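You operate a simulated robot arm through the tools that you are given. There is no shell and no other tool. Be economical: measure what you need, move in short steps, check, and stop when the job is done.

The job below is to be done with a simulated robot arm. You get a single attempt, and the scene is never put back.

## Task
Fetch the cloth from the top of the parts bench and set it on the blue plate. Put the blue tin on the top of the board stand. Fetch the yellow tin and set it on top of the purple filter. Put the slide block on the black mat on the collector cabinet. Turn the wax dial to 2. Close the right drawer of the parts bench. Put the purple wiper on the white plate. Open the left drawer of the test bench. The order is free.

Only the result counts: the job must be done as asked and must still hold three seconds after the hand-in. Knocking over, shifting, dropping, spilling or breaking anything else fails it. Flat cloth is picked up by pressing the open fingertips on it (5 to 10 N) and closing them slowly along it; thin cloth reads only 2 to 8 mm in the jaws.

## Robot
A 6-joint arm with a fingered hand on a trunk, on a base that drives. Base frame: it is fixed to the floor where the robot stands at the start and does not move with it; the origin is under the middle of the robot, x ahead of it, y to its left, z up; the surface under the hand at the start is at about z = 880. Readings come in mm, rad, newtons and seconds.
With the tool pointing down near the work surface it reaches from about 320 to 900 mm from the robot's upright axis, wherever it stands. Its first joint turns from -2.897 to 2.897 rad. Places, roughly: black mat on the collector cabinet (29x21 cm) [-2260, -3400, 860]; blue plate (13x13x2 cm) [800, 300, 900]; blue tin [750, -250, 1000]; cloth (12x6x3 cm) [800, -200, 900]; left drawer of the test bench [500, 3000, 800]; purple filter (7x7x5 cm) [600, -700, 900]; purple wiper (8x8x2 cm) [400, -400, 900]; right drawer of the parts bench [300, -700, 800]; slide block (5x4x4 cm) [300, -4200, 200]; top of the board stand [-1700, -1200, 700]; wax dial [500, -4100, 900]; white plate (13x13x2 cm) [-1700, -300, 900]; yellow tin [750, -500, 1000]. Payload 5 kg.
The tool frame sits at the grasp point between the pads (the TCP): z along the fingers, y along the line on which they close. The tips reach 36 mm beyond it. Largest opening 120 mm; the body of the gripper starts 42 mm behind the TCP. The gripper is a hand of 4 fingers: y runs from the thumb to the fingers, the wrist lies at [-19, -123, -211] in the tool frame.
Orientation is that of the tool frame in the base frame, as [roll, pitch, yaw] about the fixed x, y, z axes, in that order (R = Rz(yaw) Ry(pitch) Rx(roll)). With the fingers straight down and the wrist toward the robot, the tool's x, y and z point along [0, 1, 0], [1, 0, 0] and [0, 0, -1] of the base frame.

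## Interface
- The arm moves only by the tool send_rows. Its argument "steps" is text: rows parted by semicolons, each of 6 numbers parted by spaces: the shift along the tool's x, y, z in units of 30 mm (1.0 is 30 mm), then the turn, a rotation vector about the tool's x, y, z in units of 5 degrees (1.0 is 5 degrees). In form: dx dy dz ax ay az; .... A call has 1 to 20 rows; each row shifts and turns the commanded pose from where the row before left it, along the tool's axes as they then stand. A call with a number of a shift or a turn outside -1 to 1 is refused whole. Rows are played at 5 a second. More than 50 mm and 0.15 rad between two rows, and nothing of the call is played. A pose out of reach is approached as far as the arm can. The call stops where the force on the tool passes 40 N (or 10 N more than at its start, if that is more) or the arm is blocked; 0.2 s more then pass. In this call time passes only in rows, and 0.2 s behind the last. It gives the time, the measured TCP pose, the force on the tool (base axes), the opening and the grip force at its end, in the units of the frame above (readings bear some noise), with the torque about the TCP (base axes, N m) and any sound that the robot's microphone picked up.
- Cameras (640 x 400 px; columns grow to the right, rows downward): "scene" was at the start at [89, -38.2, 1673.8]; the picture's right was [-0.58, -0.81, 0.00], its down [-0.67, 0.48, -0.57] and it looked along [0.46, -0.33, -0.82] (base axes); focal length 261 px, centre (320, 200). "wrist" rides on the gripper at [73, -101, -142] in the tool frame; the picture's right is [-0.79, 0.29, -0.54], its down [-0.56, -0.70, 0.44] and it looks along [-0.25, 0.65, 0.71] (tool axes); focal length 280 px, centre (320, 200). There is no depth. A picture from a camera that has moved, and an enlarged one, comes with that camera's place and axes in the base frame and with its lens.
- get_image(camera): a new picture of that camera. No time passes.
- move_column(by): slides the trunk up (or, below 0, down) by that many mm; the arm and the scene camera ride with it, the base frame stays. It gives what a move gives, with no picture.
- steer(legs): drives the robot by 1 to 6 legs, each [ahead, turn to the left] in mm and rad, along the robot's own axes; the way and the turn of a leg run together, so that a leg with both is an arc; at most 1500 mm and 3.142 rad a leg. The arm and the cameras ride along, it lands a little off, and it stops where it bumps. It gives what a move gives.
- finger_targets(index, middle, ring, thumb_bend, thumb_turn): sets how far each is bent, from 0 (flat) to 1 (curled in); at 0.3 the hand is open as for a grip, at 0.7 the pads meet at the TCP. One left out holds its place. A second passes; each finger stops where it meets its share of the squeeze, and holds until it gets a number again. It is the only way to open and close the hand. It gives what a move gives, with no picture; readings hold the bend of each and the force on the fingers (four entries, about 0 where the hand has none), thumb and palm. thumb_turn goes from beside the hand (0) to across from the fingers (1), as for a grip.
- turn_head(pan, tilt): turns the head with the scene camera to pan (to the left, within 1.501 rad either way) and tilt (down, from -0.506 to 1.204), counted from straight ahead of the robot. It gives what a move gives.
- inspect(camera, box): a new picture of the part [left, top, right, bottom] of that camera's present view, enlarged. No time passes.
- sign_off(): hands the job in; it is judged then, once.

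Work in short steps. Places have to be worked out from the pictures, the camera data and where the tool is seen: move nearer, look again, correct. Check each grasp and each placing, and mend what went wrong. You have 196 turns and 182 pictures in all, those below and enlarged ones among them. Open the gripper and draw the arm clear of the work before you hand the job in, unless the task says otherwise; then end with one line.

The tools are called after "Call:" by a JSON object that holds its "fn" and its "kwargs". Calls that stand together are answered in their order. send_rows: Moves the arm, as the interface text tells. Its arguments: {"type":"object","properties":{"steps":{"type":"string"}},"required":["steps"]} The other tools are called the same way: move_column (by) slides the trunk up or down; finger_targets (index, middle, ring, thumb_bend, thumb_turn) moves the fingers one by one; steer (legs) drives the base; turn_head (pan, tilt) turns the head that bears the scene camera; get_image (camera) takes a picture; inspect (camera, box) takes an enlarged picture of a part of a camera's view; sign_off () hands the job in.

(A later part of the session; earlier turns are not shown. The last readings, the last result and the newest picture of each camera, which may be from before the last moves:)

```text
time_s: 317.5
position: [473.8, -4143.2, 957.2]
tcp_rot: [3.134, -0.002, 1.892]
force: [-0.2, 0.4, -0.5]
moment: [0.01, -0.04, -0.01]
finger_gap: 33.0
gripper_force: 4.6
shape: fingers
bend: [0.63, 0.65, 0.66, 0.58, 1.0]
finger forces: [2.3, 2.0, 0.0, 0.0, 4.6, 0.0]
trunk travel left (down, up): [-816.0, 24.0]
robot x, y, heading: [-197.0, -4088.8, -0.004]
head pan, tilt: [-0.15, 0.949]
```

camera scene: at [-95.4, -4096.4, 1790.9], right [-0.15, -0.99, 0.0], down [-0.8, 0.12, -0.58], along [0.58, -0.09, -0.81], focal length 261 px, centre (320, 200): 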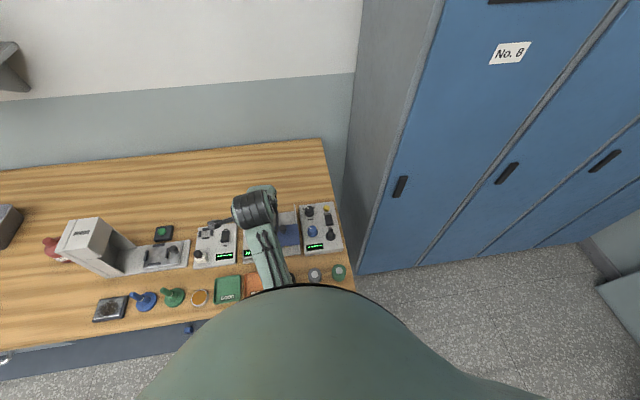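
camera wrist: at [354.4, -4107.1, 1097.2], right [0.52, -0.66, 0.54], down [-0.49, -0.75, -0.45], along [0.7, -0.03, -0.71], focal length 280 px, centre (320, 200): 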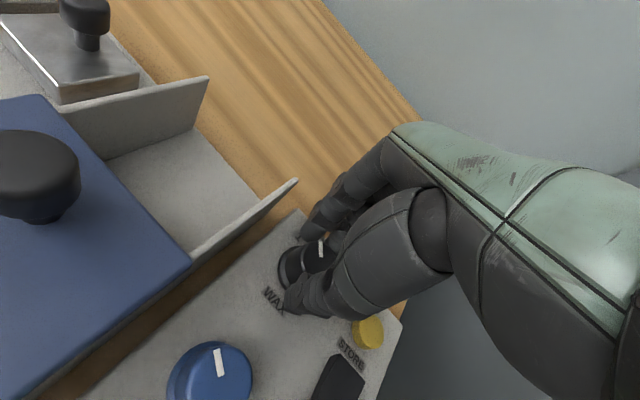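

Good light grip. Turn the tool by +37° about its z (clockwise from above).

Call:
{"fn": "send_rows", "kwargs": {"steps": "0 0 0 0 0 .92;0 0 0 0 0 .92;0 0 0 0 0 .92;0 0 0 0 0 .92;0 0 0 0 0 .92;0 0 0 0 0 .92;0 0 0 0 0 .92;0 0 0 0 0 .92;0 0 0 0 0 0"}}

Call:
{"fn": "get_image", "kwargs": {"camera": "wrist"}}

```text
time_s: 319.5
position: [472.4, -4144.9, 955.7]
tcp_rot: [3.138, -0.006, 1.248]
force: [4.5, -5.2, 0.9]
moment: [-0.15, -0.15, -0.01]
finger_gap: 32.7
gripper_force: 5.7
shape: fingers
bend: [0.63, 0.64, 0.66, 0.59, 1.0]
finger forces: [3.7, 4.9, 0.0, 0.0, 2.7, 0.1]
trunk travel left (down, up): [-816.0, 24.0]
robot x, y, heading: [-198.3, -4091.4, -0.002]
head pan, tilt: [-0.15, 0.949]
```

```text
71 pictures are left
camera wrist: at [400.2, -4043.7, 1097.8], right [0.02, -0.84, 0.54], down [-0.84, -0.31, -0.45], along [0.54, -0.44, -0.71], focal length 280 px, centre (320, 200)
```

wrist: 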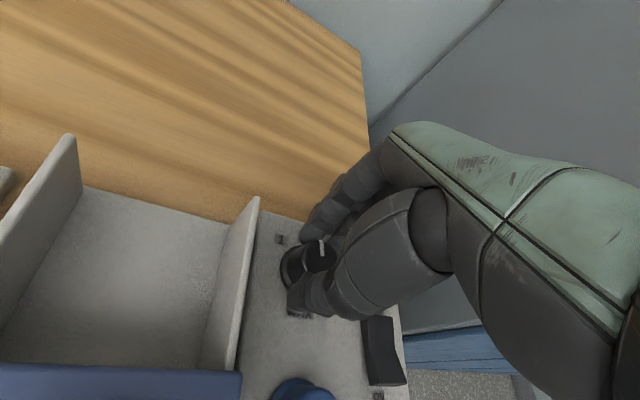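

The pointer moved with the hand. Open, rise and check.

Call:
{"fn": "finger_targets", "kwargs": {"index": 0.5, "middle": 0.5, "ring": 0.5, "thumb_bend": 0.45}}

Call:
{"fn": "send_rows", "kwargs": {"steps": "0 0 -1 0 0 0;0 0 -1 0 0 0;0 0 -1 0 0 0;0 0 0 0 0 0"}}

Call:
{"fn": "inspect", "kwargs": {"camera": "wrist", "box": [200, 190, 340, 330]}}

Call:
{"fn": "inspect", "kwargs": {"camera": "scene", "box": [290, 185, 350, 245]}}

```text
time_s: 320.5
position: [472.4, -4142.8, 956.4]
tcp_rot: [3.138, -0.006, 1.249]
force: [0.1, 0.1, 0.5]
moment: [0.0, 0.03, -0.01]
finger_gap: 71.1
gripper_force: 0.1
shape: fingers
bend: [0.5, 0.5, 0.5, 0.45, 0.99]
finger forces: [0.0, 0.0, 0.0, 0.0, 0.0, 0.0]
trunk travel left (down, up): [-816.0, 24.0]
robot x, y, heading: [-199.7, -4089.4, -0.003]
head pan, tilt: [-0.15, 0.949]
```

```text
time_s: 321.5
position: [473.3, -4144.8, 1046.1]
tcp_rot: [3.137, -0.006, 1.249]
force: [0.2, -0.9, -0.1]
moment: [0.01, -0.02, -0.01]
finger_gap: 71.1
gripper_force: 0.0
shape: fingers
bend: [0.5, 0.5, 0.5, 0.45, 0.99]
finger forces: [0.0, 0.1, 0.0, 0.0, 0.0, 0.0]
trunk travel left (down, up): [-816.0, 24.0]
robot x, y, heading: [-197.5, -4090.6, -0.006]
head pan, tilt: [-0.15, 0.949]
```

```text
2.86 times, centred on (270, 260) of wrist
camera zoom: at [399.6, -4043.6, 1187.7], right [0.02, -0.84, 0.54], down [-0.84, -0.31, -0.45], along [0.54, -0.44, -0.71], focal length 801 px, centre (463, 29)
```

zoom: 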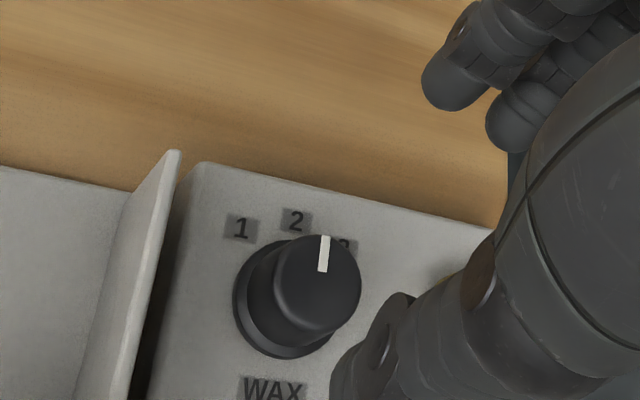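

```text
6.67 times, centred on (320, 215) of scene
camera zoom: at [-95.4, -4096.6, 1790.9], right [-0.15, -0.99, 0.0], down [-0.8, 0.12, -0.58], along [0.58, -0.09, -0.81], focal length 1743 px, centre (320, 100)
```

zoom: 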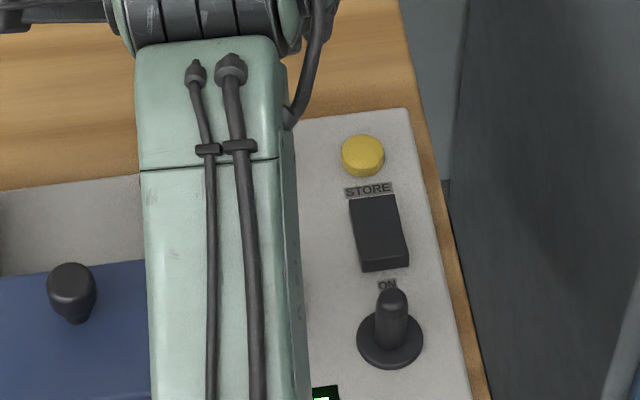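

The WAX pointer is at 2. Rise, back off, and then lower the trunk to look at the lower shelf.

Call:
{"fn": "send_rows", "kwargs": {"steps": "0 0 -1 0 0 0;0 0 -1 0 0 0;0 0 -1 0 0 0;0 0 0 0 0 -.92;0 0 0 0 0 -.92;0 0 0 0 0 -.92;0 0 0 0 0 -.92;0 0 0 0 0 0"}}

Call:
{"fn": "steer", "kwargs": {"legs": [[-480, 0]]}}

Call:
{"fn": "inspect", "kwargs": {"camera": "scene", "box": [200, 80, 440, 230]}}

Call:
{"fn": "move_column", "kwargs": {"by": -700}}

Call:
{"fn": "turn_head", "kwargs": {"pan": -0.1, "tilt": 0.6}}

Call:
{"fn": "get_image", "kwargs": {"camera": "scene"}}

Call:
{"fn": "get_image", "kwargs": {"camera": "wrist"}}

```text
time_s: 323.3
position: [471.3, -4144.1, 1135.5]
tcp_rot: [3.135, -0.003, 1.57]
force: [0.0, 0.1, 0.4]
moment: [-0.01, -0.03, 0.01]
finger_gap: 71.3
gripper_force: 0.1
shape: fingers
bend: [0.5, 0.5, 0.5, 0.45, 0.99]
finger forces: [0.0, 0.0, 0.1, 0.0, 0.0, 0.1]
trunk travel left (down, up): [-816.0, 24.0]
robot x, y, heading: [-197.6, -4089.8, 0.0]
head pan, tilt: [-0.15, 0.949]
```

```text
time_s: 326.3
position: [-0.6, -4143.7, 1135.7]
tcp_rot: [3.136, -0.003, 1.568]
force: [-0.6, -0.1, -0.7]
moment: [0.04, -0.01, -0.01]
finger_gap: 71.2
gripper_force: 0.1
shape: fingers
bend: [0.5, 0.5, 0.5, 0.45, 0.99]
finger forces: [0.0, 0.1, 0.0, 0.1, 0.0, 0.0]
trunk travel left (down, up): [-816.0, 24.0]
robot x, y, heading: [-668.0, -4090.7, -0.002]
head pan, tilt: [-0.15, 0.949]
```

```text
2.67 times, centred on (320, 155) of scene
camera zoom: at [-568.1, -4094.7, 1790.8], right [-0.15, -0.99, 0.0], down [-0.8, 0.13, -0.58], along [0.57, -0.09, -0.81], focal length 697 px, centre (320, 320)
```

zoom: 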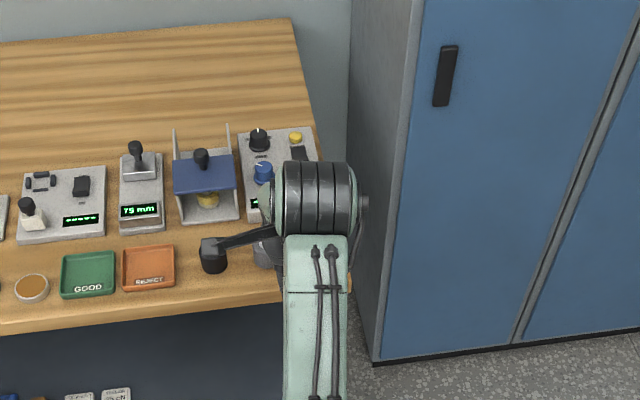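

```text
refused: -700 is not a number from -400 to 400
```

```text
time_s: 327.1
position: [-0.8, -4142.8, 1136.0]
tcp_rot: [3.136, -0.003, 1.569]
force: [-0.3, 0.1, 0.3]
moment: [-0.02, -0.03, -0.01]
finger_gap: 71.4
gripper_force: 0.1
shape: fingers
bend: [0.5, 0.5, 0.5, 0.45, 0.99]
finger forces: [0.0, 0.0, 0.1, 0.1, 0.1, 0.0]
trunk travel left (down, up): [-816.0, 24.0]
robot x, y, heading: [-670.4, -4088.5, -0.002]
head pan, tilt: [-0.099, 0.6]
```

```text
67 pictures are left
camera scene: at [-553.0, -4092.6, 1819.2], right [-0.1, -0.99, 0.0], down [-0.56, 0.06, -0.82], along [0.82, -0.09, -0.57], focal length 261 px, centre (320, 200)
```

scene: 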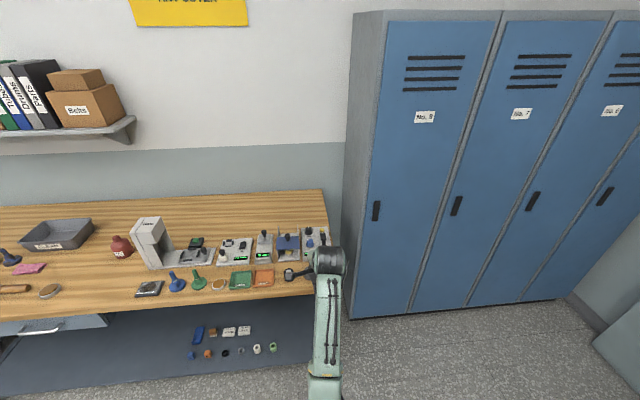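

```text
66 pictures are left
camera wrist: at [-103.2, -4070.8, 1277.7], right [0.28, -0.79, 0.54], down [-0.7, -0.56, -0.45], along [0.66, -0.25, -0.71], focal length 280 px, centre (320, 200)
```

wrist: 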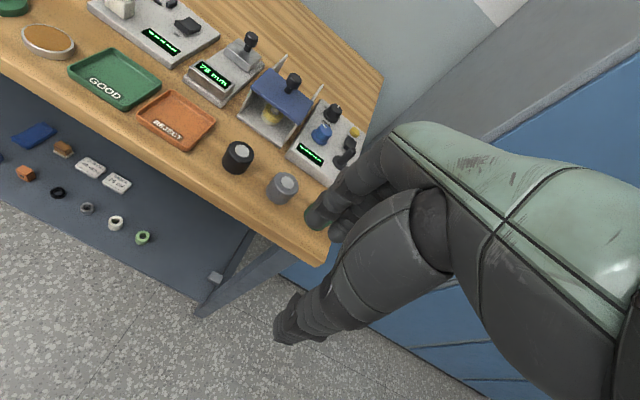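

The gray block near the leg is at ≈(266, -4181) on the shelf. Lower the trunk in two strokes and look.

Call:
{"fn": "move_column", "kwargs": {"by": -400}}

Call:
{"fn": "move_column", "kwargs": {"by": -280}}

Call:
{"fn": "get_image", "kwargs": {"camera": "scene"}}

Call:
{"fn": "get_image", "kwargs": {"camera": "wrist"}}

```text
time_s: 331.0
position: [-1.7, -4143.9, 735.9]
tcp_rot: [3.137, -0.003, 1.57]
force: [0.4, 1.1, -0.1]
moment: [-0.03, 0.01, 0.03]
finger_gap: 71.1
gripper_force: 0.0
shape: fingers
bend: [0.5, 0.5, 0.5, 0.45, 0.99]
finger forces: [0.0, 0.0, 0.0, 0.1, 0.0, 0.0]
trunk travel left (down, up): [-416.0, 424.0]
robot x, y, heading: [-670.5, -4087.5, -0.005]
head pan, tilt: [-0.099, 0.6]
```

```text
time_s: 333.8
position: [-2.2, -4143.4, 456.8]
tcp_rot: [3.136, -0.003, 1.568]
force: [0.7, 0.1, -0.8]
moment: [0.03, -0.01, -0.03]
finger_gap: 71.4
gripper_force: 0.0
shape: fingers
bend: [0.5, 0.5, 0.5, 0.45, 0.99]
finger forces: [0.0, 0.1, 0.0, 0.1, 0.0, 0.0]
trunk travel left (down, up): [-136.0, 704.0]
robot x, y, heading: [-672.3, -4086.8, -0.004]
head pan, tilt: [-0.099, 0.6]
```

```text
65 pictures are left
camera scene: at [-552.8, -4092.6, 1139.3], right [-0.1, -0.99, 0.0], down [-0.56, 0.06, -0.83], along [0.82, -0.09, -0.56], focal length 261 px, centre (320, 200)
```

scene: 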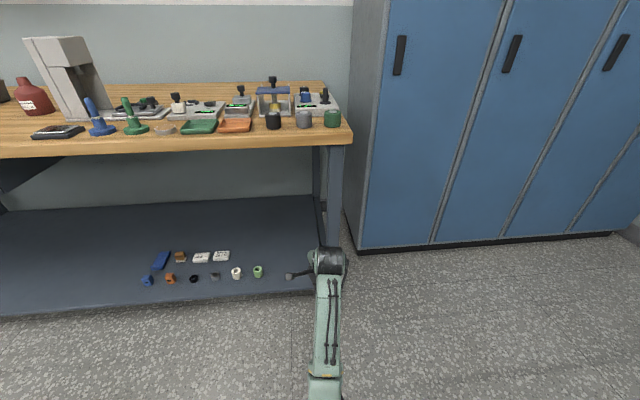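

```text
64 pictures are left
camera wrist: at [-103.0, -4070.8, 597.7], right [0.28, -0.79, 0.54], down [-0.7, -0.56, -0.45], along [0.66, -0.25, -0.71], focal length 280 px, centre (320, 200)
```

wrist: 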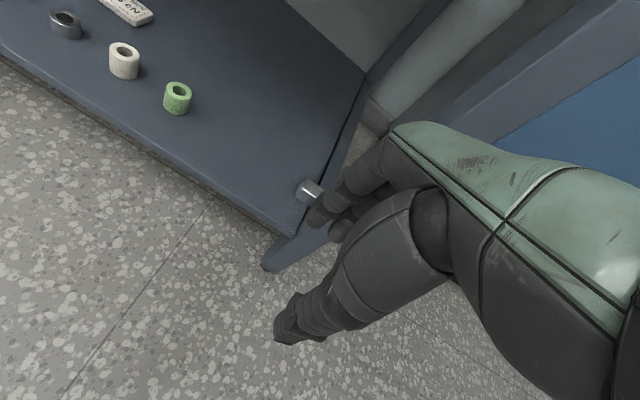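

Zoom on the block.

Call:
{"fn": "inspect", "kwargs": {"camera": "wrist", "box": [240, 130, 380, 290]}}

Call:
{"fn": "inspect", "kwargs": {"camera": "scene", "box": [130, 230, 350, 310]}}

```text
2.50 times, centred on (310, 210) of wrist
camera zoom: at [-103.0, -4070.8, 597.7], right [0.28, -0.79, 0.54], down [-0.7, -0.56, -0.45], along [0.66, -0.25, -0.71], focal length 701 px, centre (345, 175)
```

zoom: 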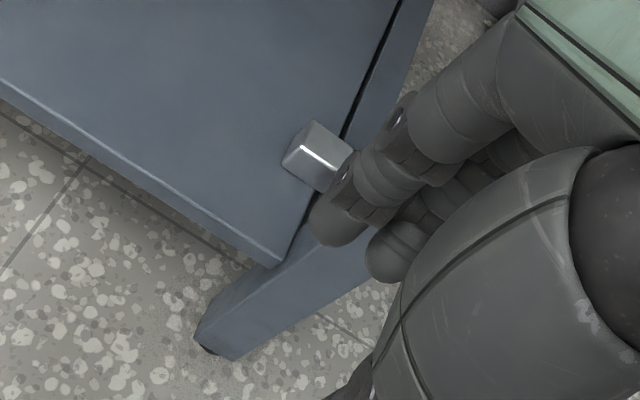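

```text
2.91 times, centred on (240, 270) of scene
camera zoom: at [-552.8, -4092.6, 1139.3], right [-0.1, -0.99, 0.0], down [-0.56, 0.06, -0.83], along [0.82, -0.09, -0.56], focal length 760 px, centre (553, -4)
```

zoom: 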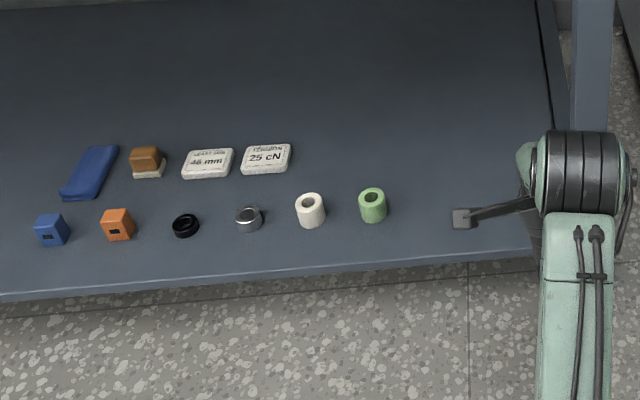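

The slide block sits at ≈(258, -4179), right beside the bench leg (y<-4200, x 172–217). I must reach it with the wrist on the +y side, so I reposition the robot to the left, facing the block.

Call:
{"fn": "send_rows", "kwargs": {"steps": "0 -1 0 0 0 0;0 -1 0 0 0 0;0 -1 0 0 0 0;0 -1 0 0 0 0;0 -1 0 0 0 0;0 -1 0 0 0 0;0 -1 0 0 0 0"}}

Call:
{"fn": "steer", "kwargs": {"legs": [[0, 0.735], [459, 0], [0, -1.25]]}}

Call:
{"fn": "turn_head", "kwargs": {"pan": 0, "tilt": 0.65}}

Call:
{"fn": "get_image", "kwargs": {"camera": "scene"}}

```text
time_s: 335.4
position: [-213.0, -4142.3, 456.7]
tcp_rot: [3.136, -0.003, 1.57]
force: [-0.1, 0.4, 0.7]
moment: [-0.03, 0.02, 0.02]
finger_gap: 71.5
gripper_force: 0.0
shape: fingers
bend: [0.5, 0.5, 0.5, 0.45, 0.99]
finger forces: [0.0, 0.0, 0.1, 0.0, 0.1, 0.0]
trunk travel left (down, up): [-136.0, 704.0]
robot x, y, heading: [-671.9, -4092.0, -0.005]
head pan, tilt: [-0.099, 0.6]
```

```text
time_s: 344.4
position: [36.9, -4054.3, 455.9]
tcp_rot: [3.137, -0.003, 1.056]
force: [0.4, -0.4, -0.3]
moment: [-0.01, -0.01, 0.01]
finger_gap: 71.0
gripper_force: 0.1
shape: fingers
bend: [0.5, 0.5, 0.5, 0.45, 0.99]
finger forces: [0.0, 0.1, 0.1, 0.1, 0.0, 0.0]
trunk travel left (down, up): [-136.0, 704.0]
robot x, y, heading: [-335.4, -3781.9, -0.52]
head pan, tilt: [-0.099, 0.6]
```

```text
time_s: 345.1
position: [39.0, -4052.6, 456.3]
tcp_rot: [3.136, -0.003, 1.055]
force: [-0.7, 0.4, 0.0]
moment: [0.0, 0.01, -0.01]
finger_gap: 71.2
gripper_force: 0.0
shape: fingers
bend: [0.5, 0.5, 0.5, 0.45, 0.99]
finger forces: [0.0, 0.0, 0.1, 0.0, 0.0, 0.1]
trunk travel left (down, up): [-136.0, 704.0]
robot x, y, heading: [-333.3, -3781.5, -0.518]
head pan, tilt: [0.0, 0.649]
```

```text
61 pictures are left
camera scene: at [-232.7, -3834.1, 1135.0], right [-0.5, -0.87, 0.0], down [-0.52, 0.3, -0.8], along [0.69, -0.4, -0.6], focal length 261 px, centre (320, 200)
```

scene: 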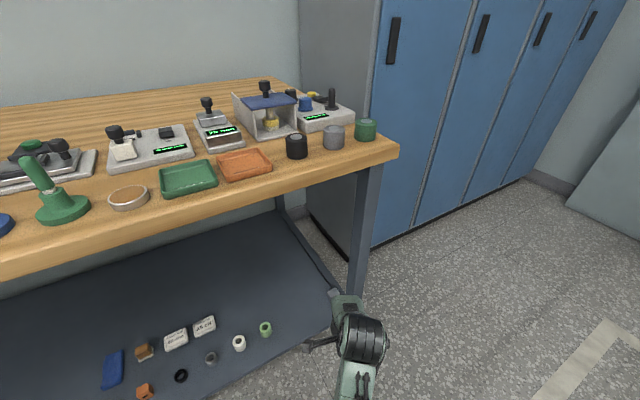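

Zoom around the leg and block.

Call:
{"fn": "inspect", "kwargs": {"camera": "scene", "box": [260, 240, 400, 340]}}

Call:
{"fn": "get_image", "kwargs": {"camera": "wrist"}}

```text
4.00 times, centred on (330, 290) of scene
camera zoom: at [-232.7, -3834.1, 1135.0], right [-0.5, -0.87, 0.0], down [-0.52, 0.3, -0.8], along [0.69, -0.4, -0.6], focal length 1046 px, centre (280, -160)
```

zoom: 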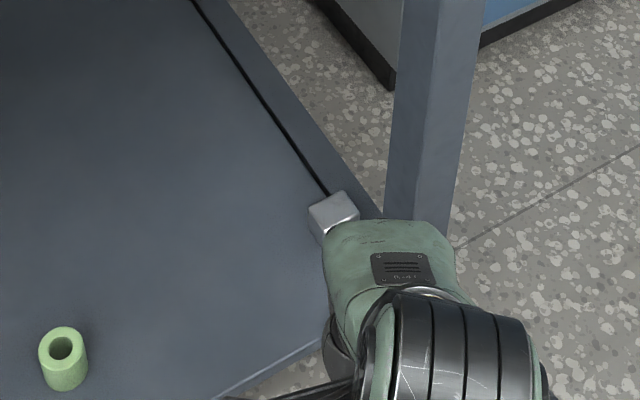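

```text
59 pictures are left
camera wrist: at [-15.1, -3940.6, 597.2], right [-0.14, -0.83, 0.54], down [-0.88, -0.14, -0.45], along [0.45, -0.54, -0.71], focal length 280 px, centre (320, 200)
```

wrist: 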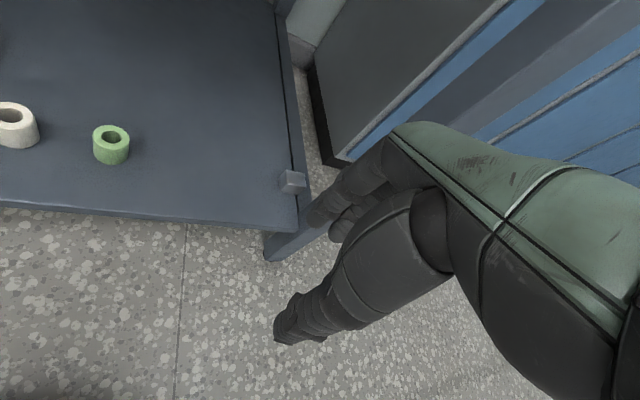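

Block refined to ≈(276, -4188, top ≈205); leg corner (169–214, <-4207). Rotate the tool so its wrist lies to +y, then move in front-left of the block.

Call:
{"fn": "send_rows", "kwargs": {"steps": "0 0 0 0 0 .92;0 0 0 0 0 .92;0 0 0 0 0 .92;0 0 0 0 0 .92;0 0 0 0 0 .92;0 0 0 0 0 .92;0 0 0 0 0 .92;0 0 0 0 0 .92;0 0 0 0 0 .92;0 0 0 0 0 .92;0 0 0 0 0 0"}}

Call:
{"fn": "finger_targets", "kwargs": {"index": 0.38, "middle": 0.38, "ring": 0.38, "thumb_bend": 0.35}}

```text
time_s: 347.4
position: [36.9, -4053.9, 456.9]
tcp_rot: [-3.139, -0.007, 0.251]
force: [0.1, -1.1, 0.7]
moment: [-0.02, -0.02, 0.0]
finger_gap: 71.4
gripper_force: 0.0
shape: fingers
bend: [0.5, 0.5, 0.5, 0.45, 0.99]
finger forces: [0.2, 0.0, 0.1, 0.0, 0.1, 0.0]
trunk travel left (down, up): [-136.0, 704.0]
robot x, y, heading: [-333.7, -3782.3, -0.519]
head pan, tilt: [0.0, 0.649]
```

```text
time_s: 348.4
position: [38.6, -4053.2, 456.0]
tcp_rot: [-3.141, -0.008, 0.25]
force: [0.0, 1.1, 0.9]
moment: [-0.04, 0.03, -0.01]
finger_gap: 104.0
gripper_force: 0.1
shape: fingers
bend: [0.38, 0.38, 0.38, 0.35, 0.98]
finger forces: [0.0, 0.0, 0.0, 0.1, 0.0, 0.1]
trunk travel left (down, up): [-136.0, 704.0]
robot x, y, heading: [-335.8, -3780.7, -0.52]
head pan, tilt: [0.0, 0.649]
```

Move to (284, -4110) at this height and look.

Call:
{"fn": "send_rows", "kwargs": {"steps": ".935 .483 0 0 0 0;.935 .483 0 0 0 0;.935 .483 0 0 0 0;.935 .483 0 0 0 0;.935 .483 0 0 0 0;.935 .483 0 0 0 0;.935 .483 0 0 0 0;.935 .483 0 0 0 0"}}

Call:
{"fn": "move_column", "kwargs": {"by": -120}}

Call:
{"fn": "get_image", "kwargs": {"camera": "wrist"}}

Call:
{"fn": "get_image", "kwargs": {"camera": "scene"}}

```text
time_s: 350.2
position: [285.3, -4109.9, 457.8]
tcp_rot: [3.141, -0.006, 0.251]
force: [0.0, 0.1, 0.5]
moment: [-0.01, 0.01, 0.01]
finger_gap: 104.4
gripper_force: 0.0
shape: fingers
bend: [0.38, 0.38, 0.38, 0.35, 0.98]
finger forces: [0.1, 0.0, 0.0, 0.0, 0.0, 0.0]
trunk travel left (down, up): [-136.0, 704.0]
robot x, y, heading: [-334.3, -3779.8, -0.518]
head pan, tilt: [0.0, 0.649]
```

```text
time_s: 351.8
position: [283.0, -4111.4, 338.2]
tcp_rot: [3.139, -0.006, 0.25]
force: [-0.7, -0.3, 0.1]
moment: [-0.02, 0.03, 0.01]
finger_gap: 104.2
gripper_force: 0.1
shape: fingers
bend: [0.38, 0.38, 0.38, 0.35, 0.98]
finger forces: [0.0, 0.0, 0.1, 0.0, 0.0, 0.0]
trunk travel left (down, up): [-16.0, 824.0]
robot x, y, heading: [-336.6, -3782.9, -0.518]
head pan, tilt: [0.0, 0.649]
```

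```text
58 pictures are left
camera wrist: at [328.2, -3994.9, 480.6], right [-0.7, -0.48, 0.54], down [-0.71, 0.54, -0.45], along [-0.08, -0.69, -0.72], focal length 280 px, centre (320, 200)
```

wrist: 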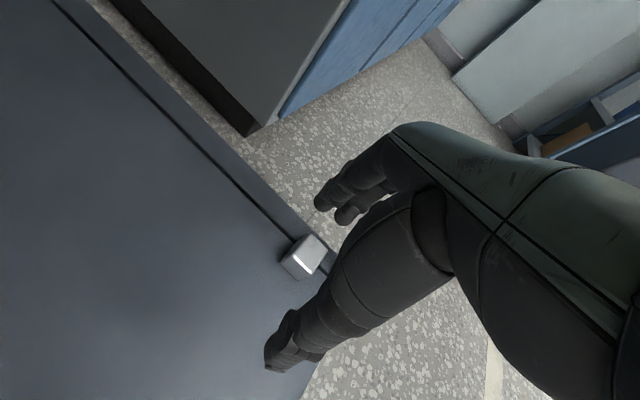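

```text
57 pictures are left
camera scene: at [-232.7, -3834.1, 1015.0], right [-0.5, -0.87, 0.0], down [-0.53, 0.3, -0.8], along [0.69, -0.4, -0.6], focal length 261 px, centre (320, 200)
```

scene: 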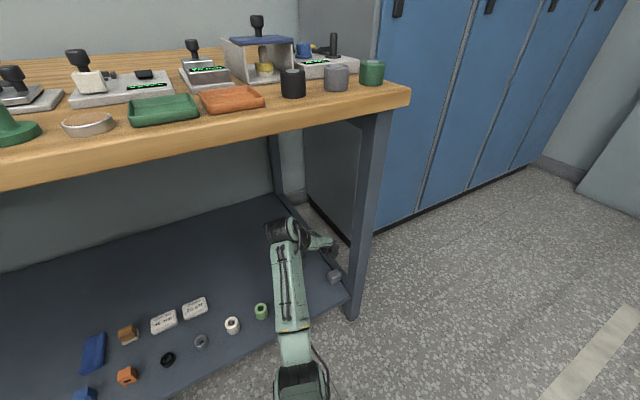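

Block centre ≈(268, -4182). Move over it (TCP slightly +x to keep clear of the leg) and descend partway.

Call:
{"fn": "send_rows", "kwargs": {"steps": "-.276 .767 0 0 0 0;-.276 .767 0 0 0 0;-.276 .767 0 0 0 0;0 0 1 0 0 0;0 0 1 0 0 0;0 0 .8 0 0 0"}}

Call:
{"fn": "get_image", "kwargs": {"camera": "wrist"}}

Call:
{"fn": "inspect", "kwargs": {"camera": "scene", "box": [250, 200, 400, 320]}}

```text
time_s: 353.1
position: [278.8, -4184.2, 252.7]
tcp_rot: [3.14, -0.008, 0.252]
force: [0.3, 0.1, 0.0]
moment: [0.0, -0.02, 0.01]
finger_gap: 104.3
gripper_force: 0.0
shape: fingers
bend: [0.38, 0.38, 0.38, 0.35, 0.98]
finger forces: [0.0, 0.1, 0.0, 0.1, 0.0, 0.0]
trunk travel left (down, up): [-16.0, 824.0]
robot x, y, heading: [-333.9, -3783.9, -0.524]
head pan, tilt: [0.0, 0.649]
```

```text
56 pictures are left
camera wrist: at [322.4, -4067.6, 394.3], right [-0.7, -0.48, 0.54], down [-0.71, 0.54, -0.45], along [-0.08, -0.69, -0.72], focal length 280 px, centre (320, 200)
```

wrist: 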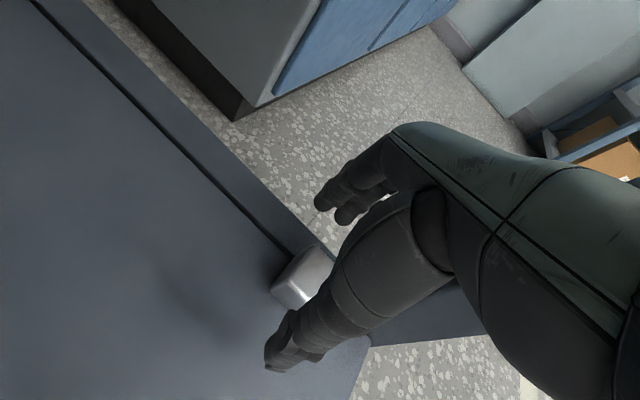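

```text
3.33 times, centred on (325, 260) of scene
camera zoom: at [-232.6, -3834.1, 1015.0], right [-0.5, -0.87, 0.0], down [-0.53, 0.3, -0.8], along [0.69, -0.4, -0.6], focal length 872 px, centre (303, 0)
```

zoom: 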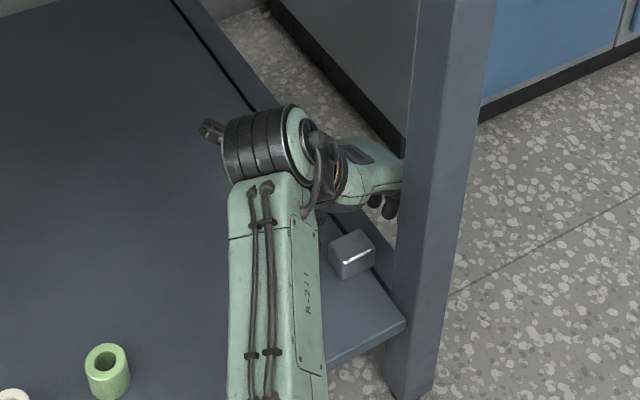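

Positions agree. Descend further with guard, then close.

Call:
{"fn": "send_rows", "kwargs": {"steps": "0 0 .5 0 0 0;0 0 .3 0 0 0;0 0 .2 0 0 0;0 0 .1 0 0 0"}}

Call:
{"fn": "get_image", "kwargs": {"camera": "wrist"}}

```text
time_s: 354.1
position: [278.0, -4183.7, 220.3]
tcp_rot: [3.141, -0.008, 0.25]
force: [-0.2, -0.2, 0.4]
moment: [-0.03, -0.04, 0.02]
finger_gap: 104.3
gripper_force: 0.1
shape: fingers
bend: [0.38, 0.38, 0.38, 0.35, 0.98]
finger forces: [0.1, 0.0, 0.1, 0.0, 0.0, 0.0]
trunk travel left (down, up): [-16.0, 824.0]
robot x, y, heading: [-333.3, -3778.3, -0.521]
head pan, tilt: [0.0, 0.649]
```

```text
54 pictures are left
camera wrist: at [322.2, -4067.7, 362.8], right [-0.7, -0.48, 0.54], down [-0.71, 0.54, -0.45], along [-0.08, -0.69, -0.72], focal length 280 px, centre (320, 200)
```

wrist: 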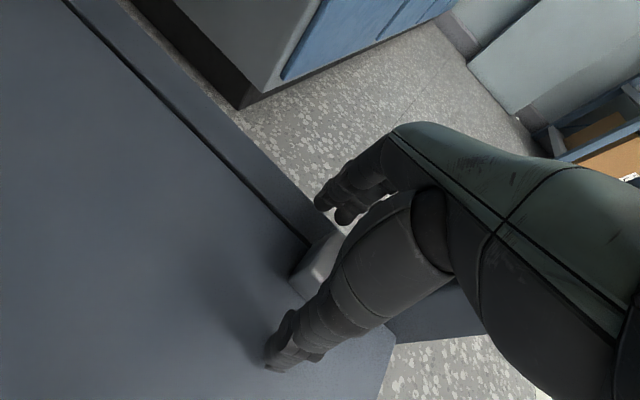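

Close on the block in two steps.

Call:
{"fn": "finger_targets", "kwargs": {"index": 0.53, "middle": 0.53, "ring": 0.53, "thumb_bend": 0.53}}

Call:
{"fn": "finger_targets", "kwargs": {"index": 0.64, "middle": 0.64, "ring": 0.64, "thumb_bend": 0.62}}

Call:
{"fn": "get_image", "kwargs": {"camera": "wrist"}}

```text
time_s: 355.1
position: [278.3, -4184.3, 220.8]
tcp_rot: [-3.141, -0.007, 0.251]
force: [-0.1, 0.2, -1.0]
moment: [-0.05, -0.02, 0.0]
finger_gap: 55.8
gripper_force: 0.0
shape: fingers
bend: [0.53, 0.53, 0.53, 0.53, 1.0]
finger forces: [0.0, 0.0, 0.0, 0.0, 0.0, 0.1]
trunk travel left (down, up): [-16.0, 824.0]
robot x, y, heading: [-335.8, -3781.9, -0.522]
head pan, tilt: [0.0, 0.649]
```

```text
time_s: 356.1
position: [277.9, -4183.4, 221.0]
tcp_rot: [3.141, -0.008, 0.251]
force: [0.2, -0.7, 0.2]
moment: [-0.01, -0.04, 0.02]
finger_gap: 33.8
gripper_force: 7.1
shape: fingers
bend: [0.64, 0.59, 0.63, 0.58, 1.0]
finger forces: [0.0, 6.0, 1.1, 0.0, 6.5, 0.0]
trunk travel left (down, up): [-16.0, 824.0]
robot x, y, heading: [-336.2, -3778.8, -0.52]
head pan, tilt: [0.0, 0.649]
```

```text
53 pictures are left
camera wrist: at [322.2, -4067.8, 363.0], right [-0.7, -0.48, 0.54], down [-0.71, 0.54, -0.45], along [-0.08, -0.69, -0.72], focal length 280 px, centre (320, 200)
```

wrist: 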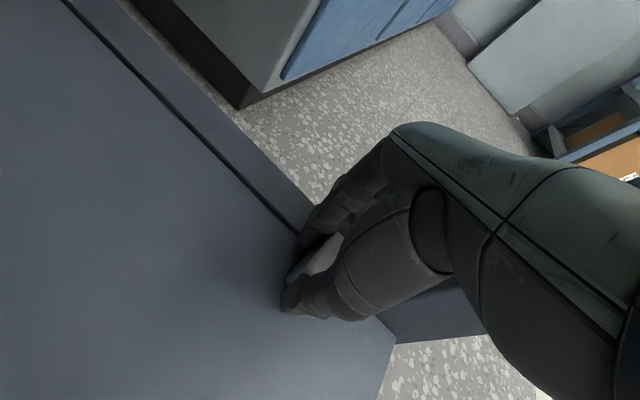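

Holding. Squeeze more and lift.

Call:
{"fn": "finger_targets", "kwargs": {"index": 0.66, "middle": 0.68, "ring": 0.68, "thumb_bend": 0.66}}

Call:
{"fn": "send_rows", "kwargs": {"steps": "0 0 -.3 0 0 0;0 0 -.7 0 0 0;0 0 -1 0 0 0;0 0 0 0 0 0"}}

Call:
{"fn": "inspect", "kwargs": {"camera": "wrist", "box": [220, 160, 400, 340]}}

Call:
{"fn": "inspect", "kwargs": {"camera": "scene", "box": [250, 200, 400, 320]}}

```text
time_s: 357.1
position: [278.1, -4184.6, 221.2]
tcp_rot: [-3.141, -0.006, 0.25]
force: [-0.4, -0.4, 1.2]
moment: [-0.02, -0.02, 0.01]
finger_gap: 31.6
gripper_force: 11.7
shape: fingers
bend: [0.65, 0.61, 0.65, 0.58, 1.0]
finger forces: [0.4, 8.6, 3.0, 0.0, 11.5, 0.1]
trunk travel left (down, up): [-16.0, 824.0]
robot x, y, heading: [-335.7, -3779.5, -0.518]
head pan, tilt: [0.0, 0.649]
```

```text
time_s: 358.1
position: [278.5, -4184.0, 280.9]
tcp_rot: [3.141, -0.006, 0.251]
force: [0.0, -0.5, 0.1]
moment: [0.0, -0.01, -0.01]
finger_gap: 31.5
gripper_force: 11.5
shape: fingers
bend: [0.65, 0.61, 0.65, 0.58, 1.0]
finger forces: [0.6, 8.4, 2.7, 0.0, 11.2, 0.0]
trunk travel left (down, up): [-16.0, 824.0]
robot x, y, heading: [-334.1, -3779.8, -0.516]
head pan, tilt: [0.0, 0.649]
```

```text
2.22 times, centred on (310, 250) of wrist
camera zoom: at [322.6, -4067.3, 422.8], right [-0.7, -0.48, 0.54], down [-0.71, 0.54, -0.45], along [-0.08, -0.69, -0.72], focal length 623 px, centre (342, 89)
```

zoom: 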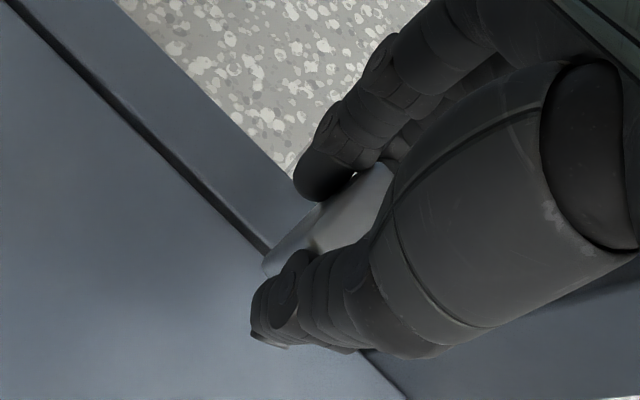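

```text
3.33 times, centred on (325, 260) of scene
camera zoom: at [-232.6, -3834.1, 1015.0], right [-0.5, -0.87, 0.0], down [-0.53, 0.3, -0.8], along [0.69, -0.4, -0.6], focal length 872 px, centre (303, 0)
```

zoom: 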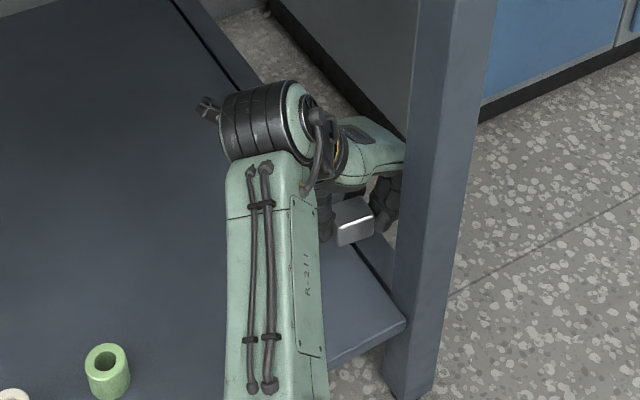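

Block held. Withdraw: up, toward +y, then out from under the bench.

Call:
{"fn": "send_rows", "kwargs": {"steps": "0 0 -1 0 0 0;0 0 -1 0 0 0;.276 -.767 0 0 0 0;.276 -.767 0 0 0 0;.276 -.767 0 0 0 0;-.935 -.483 0 0 0 0;-.935 -.483 0 0 0 0;-.935 -.483 0 0 0 0;-.935 -.483 0 0 0 0;-.935 -.483 0 0 0 0;-.935 -.483 0 0 0 0;-.935 -.483 0 0 0 0;-.935 -.483 0 0 0 0;0 0 0 0 0 0"}}

Call:
{"fn": "steer", "kwargs": {"legs": [[-300, 0]]}}

Call:
{"fn": "move_column", "kwargs": {"by": 400}}

Call:
{"fn": "move_column", "kwargs": {"by": 330}}

Call:
{"fn": "inspect", "kwargs": {"camera": "wrist", "box": [220, 160, 400, 340]}}

```text
time_s: 361.1
position: [35.5, -4054.4, 339.9]
tcp_rot: [-3.14, -0.006, 0.251]
force: [0.1, -0.2, -2.2]
moment: [-0.01, -0.01, 0.0]
finger_gap: 31.5
gripper_force: 10.8
shape: fingers
bend: [0.65, 0.61, 0.65, 0.58, 1.0]
finger forces: [0.6, 8.3, 2.6, 0.1, 11.1, 0.1]
trunk travel left (down, up): [-16.0, 824.0]
robot x, y, heading: [-334.2, -3777.7, -0.523]
head pan, tilt: [0.0, 0.649]
```

```text
time_s: 363.4
position: [-224.9, -3906.2, 340.5]
tcp_rot: [-3.14, -0.008, 0.246]
force: [-0.2, 0.1, -0.4]
moment: [-0.02, -0.03, -0.03]
finger_gap: 31.7
gripper_force: 11.3
shape: fingers
bend: [0.65, 0.61, 0.65, 0.58, 1.0]
finger forces: [0.7, 8.4, 2.5, 0.0, 11.2, 0.0]
trunk travel left (down, up): [-16.0, 824.0]
robot x, y, heading: [-593.1, -3631.4, -0.521]
head pan, tilt: [0.0, 0.649]
```

```text
time_s: 367.2
position: [-224.5, -3906.2, 739.1]
tcp_rot: [3.141, -0.006, 0.246]
force: [0.3, -0.1, -1.2]
moment: [0.01, 0.0, 0.02]
finger_gap: 31.4
gripper_force: 10.9
shape: fingers
bend: [0.65, 0.61, 0.65, 0.58, 1.0]
finger forces: [0.6, 8.3, 2.6, 0.1, 11.2, 0.1]
trunk travel left (down, up): [-416.0, 424.0]
robot x, y, heading: [-597.8, -3629.3, -0.525]
head pan, tilt: [0.0, 0.649]
```

```text
time_s: 370.4
position: [-225.1, -3906.0, 1070.2]
tcp_rot: [-3.141, -0.007, 0.246]
force: [0.3, 0.4, -1.5]
moment: [0.01, 0.03, -0.01]
finger_gap: 31.6
gripper_force: 11.5
shape: fingers
bend: [0.65, 0.61, 0.65, 0.58, 1.0]
finger forces: [0.5, 8.3, 2.6, 0.0, 11.1, 0.1]
trunk travel left (down, up): [-746.0, 94.0]
robot x, y, heading: [-596.0, -3630.4, -0.53]
head pan, tilt: [0.0, 0.649]
```

```text
2.22 times, centred on (310, 250) of wrist
camera zoom: at [-180.3, -3791.2, 1212.0], right [-0.7, -0.47, 0.54], down [-0.71, 0.54, -0.45], along [-0.08, -0.69, -0.72], focal length 623 px, centre (342, 89)
```

zoom: 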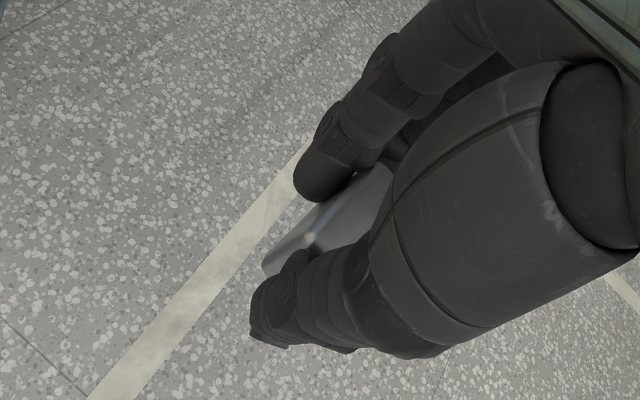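

The block is still held. Restore the wrist yaw, then turn toward the collector cabinet and look.

Call:
{"fn": "send_rows", "kwargs": {"steps": "0 0 0 0 0 -.92;0 0 0 0 0 -.92;0 0 0 0 0 -.92;0 0 0 0 0 -.92;0 0 0 0 0 -.92;0 0 0 0 0 -.92;0 0 0 0 0 -.92;0 0 0 0 0 -.92;0 0 0 0 0 -.92;0 0 0 0 0 -.92;0 0 0 0 0 0"}}

Call:
{"fn": "steer", "kwargs": {"legs": [[0, -2.754]]}}

Call:
{"fn": "turn_head", "kwargs": {"pan": 0, "tilt": 0.5}}

Call:
{"fn": "get_image", "kwargs": {"camera": "scene"}}

```text
time_s: 372.8
position: [-226.4, -3906.1, 1070.9]
tcp_rot: [3.137, -0.003, 1.05]
force: [-0.4, -0.5, -1.1]
moment: [0.04, -0.01, 0.03]
finger_gap: 31.7
gripper_force: 11.9
shape: fingers
bend: [0.65, 0.61, 0.65, 0.58, 1.0]
finger forces: [0.6, 8.3, 2.7, 0.0, 11.1, 0.1]
trunk travel left (down, up): [-746.0, 94.0]
robot x, y, heading: [-593.1, -3627.6, -0.522]
head pan, tilt: [0.0, 0.649]
```

```text
time_s: 380.8
position: [-1048.1, -3537.9, 1070.4]
tcp_rot: [3.136, -0.005, -1.649]
force: [0.0, -0.6, -1.1]
moment: [0.0, 0.04, -0.03]
finger_gap: 31.0
gripper_force: 10.8
shape: fingers
bend: [0.66, 0.61, 0.66, 0.59, 1.0]
finger forces: [0.7, 8.0, 2.5, 0.0, 10.5, 0.0]
trunk travel left (down, up): [-746.0, 94.0]
robot x, y, heading: [-595.9, -3631.1, 3.056]
head pan, tilt: [0.0, 0.649]
```

```text
time_s: 381.5
position: [-1047.5, -3538.9, 1069.7]
tcp_rot: [3.136, -0.004, -1.651]
force: [-0.7, 0.3, -1.1]
moment: [-0.05, -0.01, 0.0]
finger_gap: 30.8
gripper_force: 10.5
shape: fingers
bend: [0.66, 0.61, 0.66, 0.59, 1.0]
finger forces: [0.7, 7.9, 2.5, 0.1, 10.5, 0.1]
trunk travel left (down, up): [-746.0, 94.0]
robot x, y, heading: [-591.7, -3632.4, 3.062]
head pan, tilt: [0.0, 0.499]
```

```text
49 pictures are left
camera scene: at [-715.6, -3616.4, 1758.3], right [0.08, 1.0, 0.0], down [0.48, -0.04, -0.88], along [-0.87, 0.07, -0.48], focal length 261 px, centre (320, 200)
```

scene: 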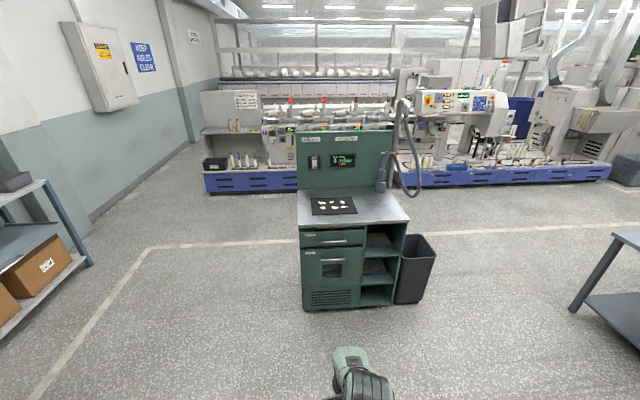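

Zoom on the cabinet and mat.

Call:
{"fn": "inspect", "kwargs": {"camera": "scene", "box": [285, 140, 425, 240]}}

```text
4.00 times, centred on (355, 190) of scene
camera zoom: at [-715.6, -3616.4, 1758.3], right [0.08, 1.0, 0.0], down [0.48, -0.04, -0.88], along [-0.87, 0.07, -0.48], focal length 1046 px, centre (180, 240)
```

zoom: 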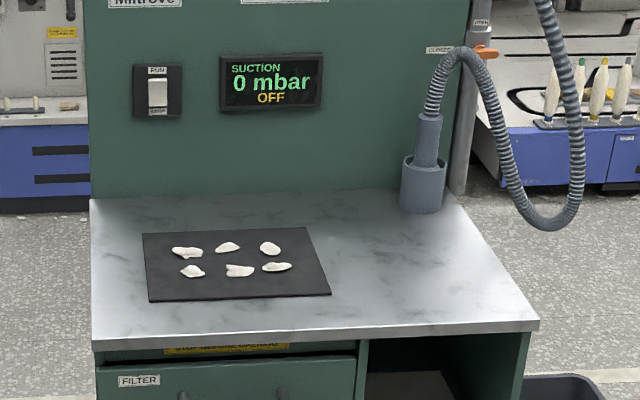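

Six lint pieces lie mid-mat; the front strip (x −2140…−2215) is free. I'll place the block around (-2170, -3300). Drive in.

Call:
{"fn": "steer", "kwargs": {"legs": [[0, -0.19], [1047, 0], [0, 0.27]]}}

Call:
{"fn": "turn_head", "kwargs": {"pan": 0, "tilt": 0.85}}

Call:
{"fn": "get_image", "kwargs": {"camera": "scene"}}

Call:
{"fn": "get_image", "kwargs": {"camera": "wrist"}}

```text
time_s: 389.2
position: [-2049.3, -3282.0, 1069.9]
tcp_rot: [3.136, -0.004, -1.586]
force: [-0.2, 0.2, -1.9]
moment: [-0.02, 0.0, -0.02]
finger_gap: 31.1
gripper_force: 10.3
shape: fingers
bend: [0.66, 0.61, 0.66, 0.59, 1.0]
finger forces: [0.7, 7.9, 2.5, 0.0, 10.4, 0.1]
trunk travel left (down, up): [-746.0, 94.0]
robot x, y, heading: [-1587.6, -3349.1, 3.126]
head pan, tilt: [0.0, 0.499]
```

```text
time_s: 390.0
position: [-2048.5, -3281.8, 1069.6]
tcp_rot: [3.136, -0.004, -1.583]
force: [0.3, 0.1, -0.9]
moment: [-0.04, 0.0, 0.07]
finger_gap: 30.9
gripper_force: 10.6
shape: fingers
bend: [0.66, 0.61, 0.66, 0.59, 1.0]
finger forces: [0.7, 8.0, 2.5, 0.0, 10.5, 0.0]
trunk travel left (down, up): [-746.0, 94.0]
robot x, y, heading: [-1593.4, -3347.4, 3.13]
head pan, tilt: [0.0, 0.85]
```

```text
47 pictures are left
camera scene: at [-1699.4, -3339.3, 1728.4], right [0.02, 1.0, 0.0], down [0.75, -0.01, -0.66], along [-0.66, 0.01, -0.75], focal length 261 px, centre (320, 200)
```

scene: 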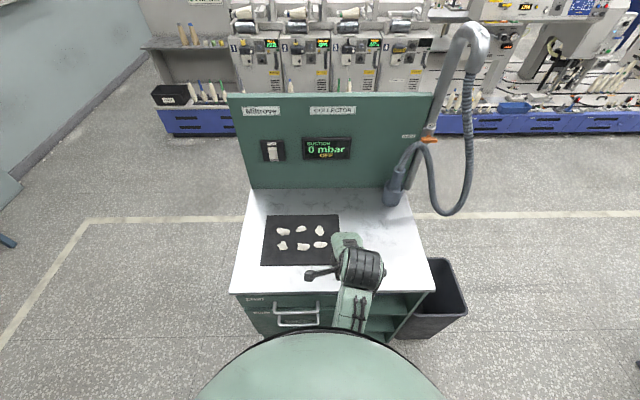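

```text
46 pictures are left
camera wrist: at [-1947.9, -3356.0, 1211.3], right [-0.27, 0.8, 0.54], down [0.71, 0.55, -0.45], along [-0.65, 0.26, -0.71], focal length 280 px, centre (320, 200)
```

wrist: 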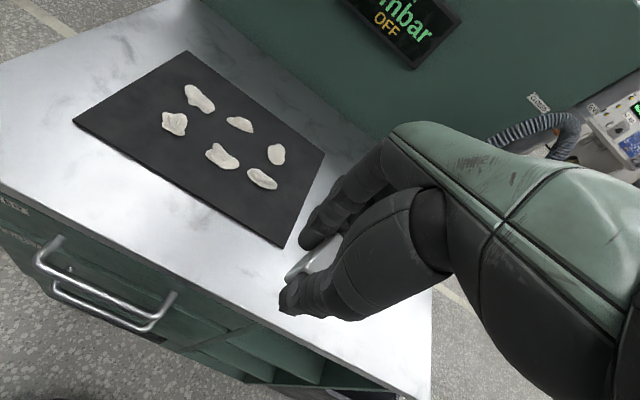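

Mat near edge x≈-2150, right edge y≈-3254, mat z≈860. Move so that the block comes to (-2176, -3283), then lower to z≈940.

Call:
{"fn": "send_rows", "kwargs": {"steps": ".07 .855 0 0 0 0;.07 .855 0 0 0 0;.07 .855 0 0 0 0;.07 .855 0 0 0 0;.07 .855 0 0 0 0;0 0 .9 0 0 0;0 0 .9 0 0 0;0 0 .9 0 0 0;0 0 .9 0 0 0;0 0 .7 0 0 0;0 0 0 0 0 0"}}

Call:
{"fn": "get_image", "kwargs": {"camera": "wrist"}}

Call:
{"fn": "inspect", "kwargs": {"camera": "scene", "box": [240, 190, 400, 310]}}

```text
time_s: 392.4
position: [-2178.4, -3291.4, 942.2]
tcp_rot: [3.136, -0.002, -1.584]
force: [-0.5, -0.1, -1.4]
moment: [0.02, 0.02, -0.04]
finger_gap: 31.1
gripper_force: 11.1
shape: fingers
bend: [0.66, 0.61, 0.66, 0.59, 1.0]
finger forces: [0.6, 8.0, 2.4, 0.1, 10.6, 0.1]
trunk travel left (down, up): [-746.0, 94.0]
robot x, y, heading: [-1592.1, -3348.0, 3.122]
head pan, tilt: [0.0, 0.85]
```

```text
45 pictures are left
camera wrist: at [-2076.3, -3365.0, 1083.3], right [-0.27, 0.8, 0.54], down [0.71, 0.55, -0.45], along [-0.65, 0.26, -0.71], focal length 280 px, centre (320, 200)
```

wrist: 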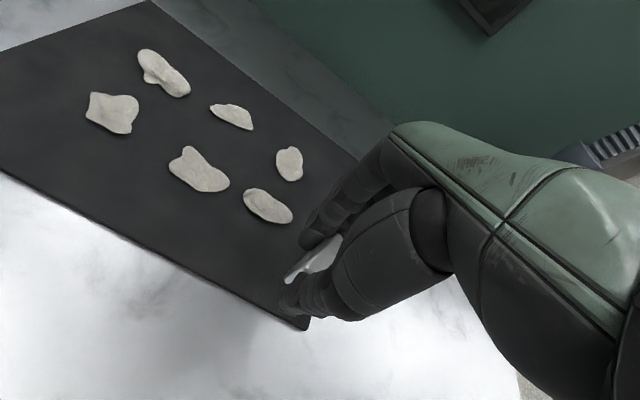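

```text
3.33 times, centred on (320, 250) of scene
camera zoom: at [-1699.2, -3339.4, 1728.4], right [0.02, 1.0, 0.0], down [0.75, -0.01, -0.66], along [-0.66, 0.01, -0.75], focal length 872 px, centre (320, 33)
```

zoom: 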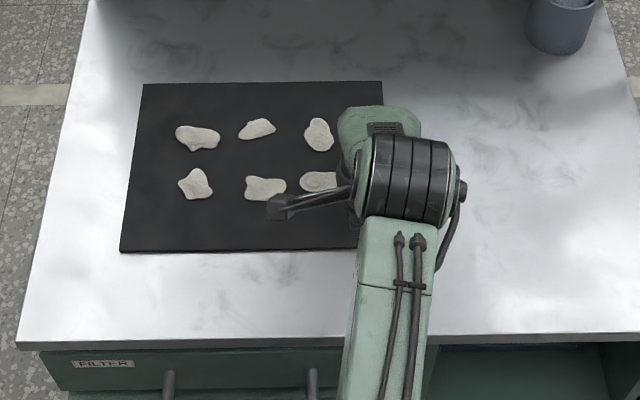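

Margins are good; shift 7 mm to −y for safety and lower with guard.

Call:
{"fn": "send_rows", "kwargs": {"steps": ".23 0 .3 0 0 0;0 0 .3 0 0 0;0 0 .2 0 0 0;0 0 .1 0 0 0;0 0 .1 0 0 0"}}

Call:
{"fn": "send_rows", "kwargs": {"steps": "0 0 .1 0 0 0;0 0 .1 0 0 0"}}

```text
time_s: 393.6
position: [-2178.0, -3296.4, 911.0]
tcp_rot: [3.137, -0.005, -1.584]
force: [-0.4, -0.4, -1.2]
moment: [0.01, -0.01, -0.02]
finger_gap: 31.0
gripper_force: 11.1
shape: fingers
bend: [0.66, 0.61, 0.66, 0.59, 1.0]
finger forces: [0.6, 8.0, 2.5, 0.0, 10.5, 0.0]
trunk travel left (down, up): [-746.0, 94.0]
robot x, y, heading: [-1592.4, -3344.9, 3.125]
head pan, tilt: [0.0, 0.85]
```

```text
time_s: 394.2
position: [-2179.3, -3299.1, 907.6]
tcp_rot: [3.133, -0.004, -1.584]
force: [0.0, 1.5, 7.4]
moment: [0.1, 0.18, -0.02]
finger_gap: 30.9
gripper_force: 14.5
shape: fingers
bend: [0.66, 0.61, 0.66, 0.59, 1.0]
finger forces: [0.7, 15.1, 2.4, 0.1, 11.3, 0.1]
trunk travel left (down, up): [-746.0, 94.0]
robot x, y, heading: [-1588.5, -3344.8, 3.124]
head pan, tilt: [0.0, 0.85]
```

Contact. Open the thumb mainly, fingers slightly, then rise.

Call:
{"fn": "send_rows", "kwargs": {"steps": "0 0 -.08 0 0 0"}}

Call:
{"fn": "finger_targets", "kwargs": {"index": 0.6, "middle": 0.55, "ring": 0.57, "thumb_bend": 0.42}}

Call:
{"fn": "inspect", "kwargs": {"camera": "wrist", "box": [220, 160, 400, 340]}}

```text
time_s: 394.6
position: [-2178.8, -3299.0, 908.1]
tcp_rot: [3.138, -0.005, -1.585]
force: [-1.1, 0.8, 0.7]
moment: [0.02, 0.07, 0.0]
finger_gap: 30.9
gripper_force: 12.0
shape: fingers
bend: [0.66, 0.61, 0.66, 0.59, 1.0]
finger forces: [0.7, 9.3, 2.6, 0.1, 10.6, 0.0]
trunk travel left (down, up): [-746.0, 94.0]
robot x, y, heading: [-1590.0, -3342.3, 3.125]
head pan, tilt: [0.0, 0.85]
```

```text
time_s: 395.6
position: [-2178.1, -3298.3, 909.0]
tcp_rot: [3.135, -0.004, -1.584]
force: [0.1, -0.4, 0.0]
moment: [-0.01, 0.0, 0.01]
finger_gap: 60.7
gripper_force: 0.1
shape: fingers
bend: [0.6, 0.55, 0.56, 0.42, 0.99]
finger forces: [0.1, 0.0, 0.0, 0.0, 0.1, 0.0]
trunk travel left (down, up): [-746.0, 94.0]
robot x, y, heading: [-1593.6, -3344.8, 3.125]
head pan, tilt: [0.0, 0.85]
```

```text
2.22 times, centred on (310, 250) of wrist
camera zoom: at [-2077.1, -3372.7, 1050.0], right [-0.27, 0.8, 0.54], down [0.71, 0.55, -0.45], along [-0.65, 0.26, -0.71], focal length 623 px, centre (342, 89)
```

zoom: 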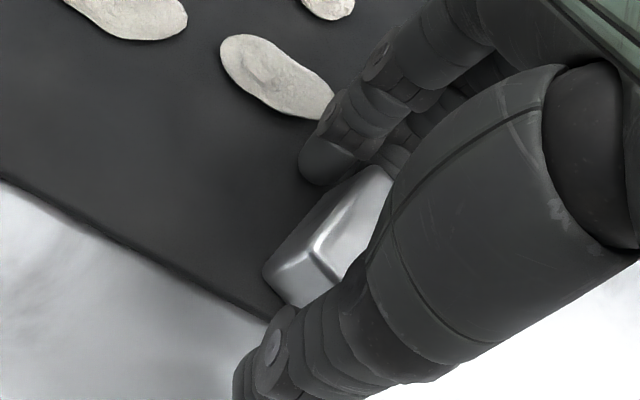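

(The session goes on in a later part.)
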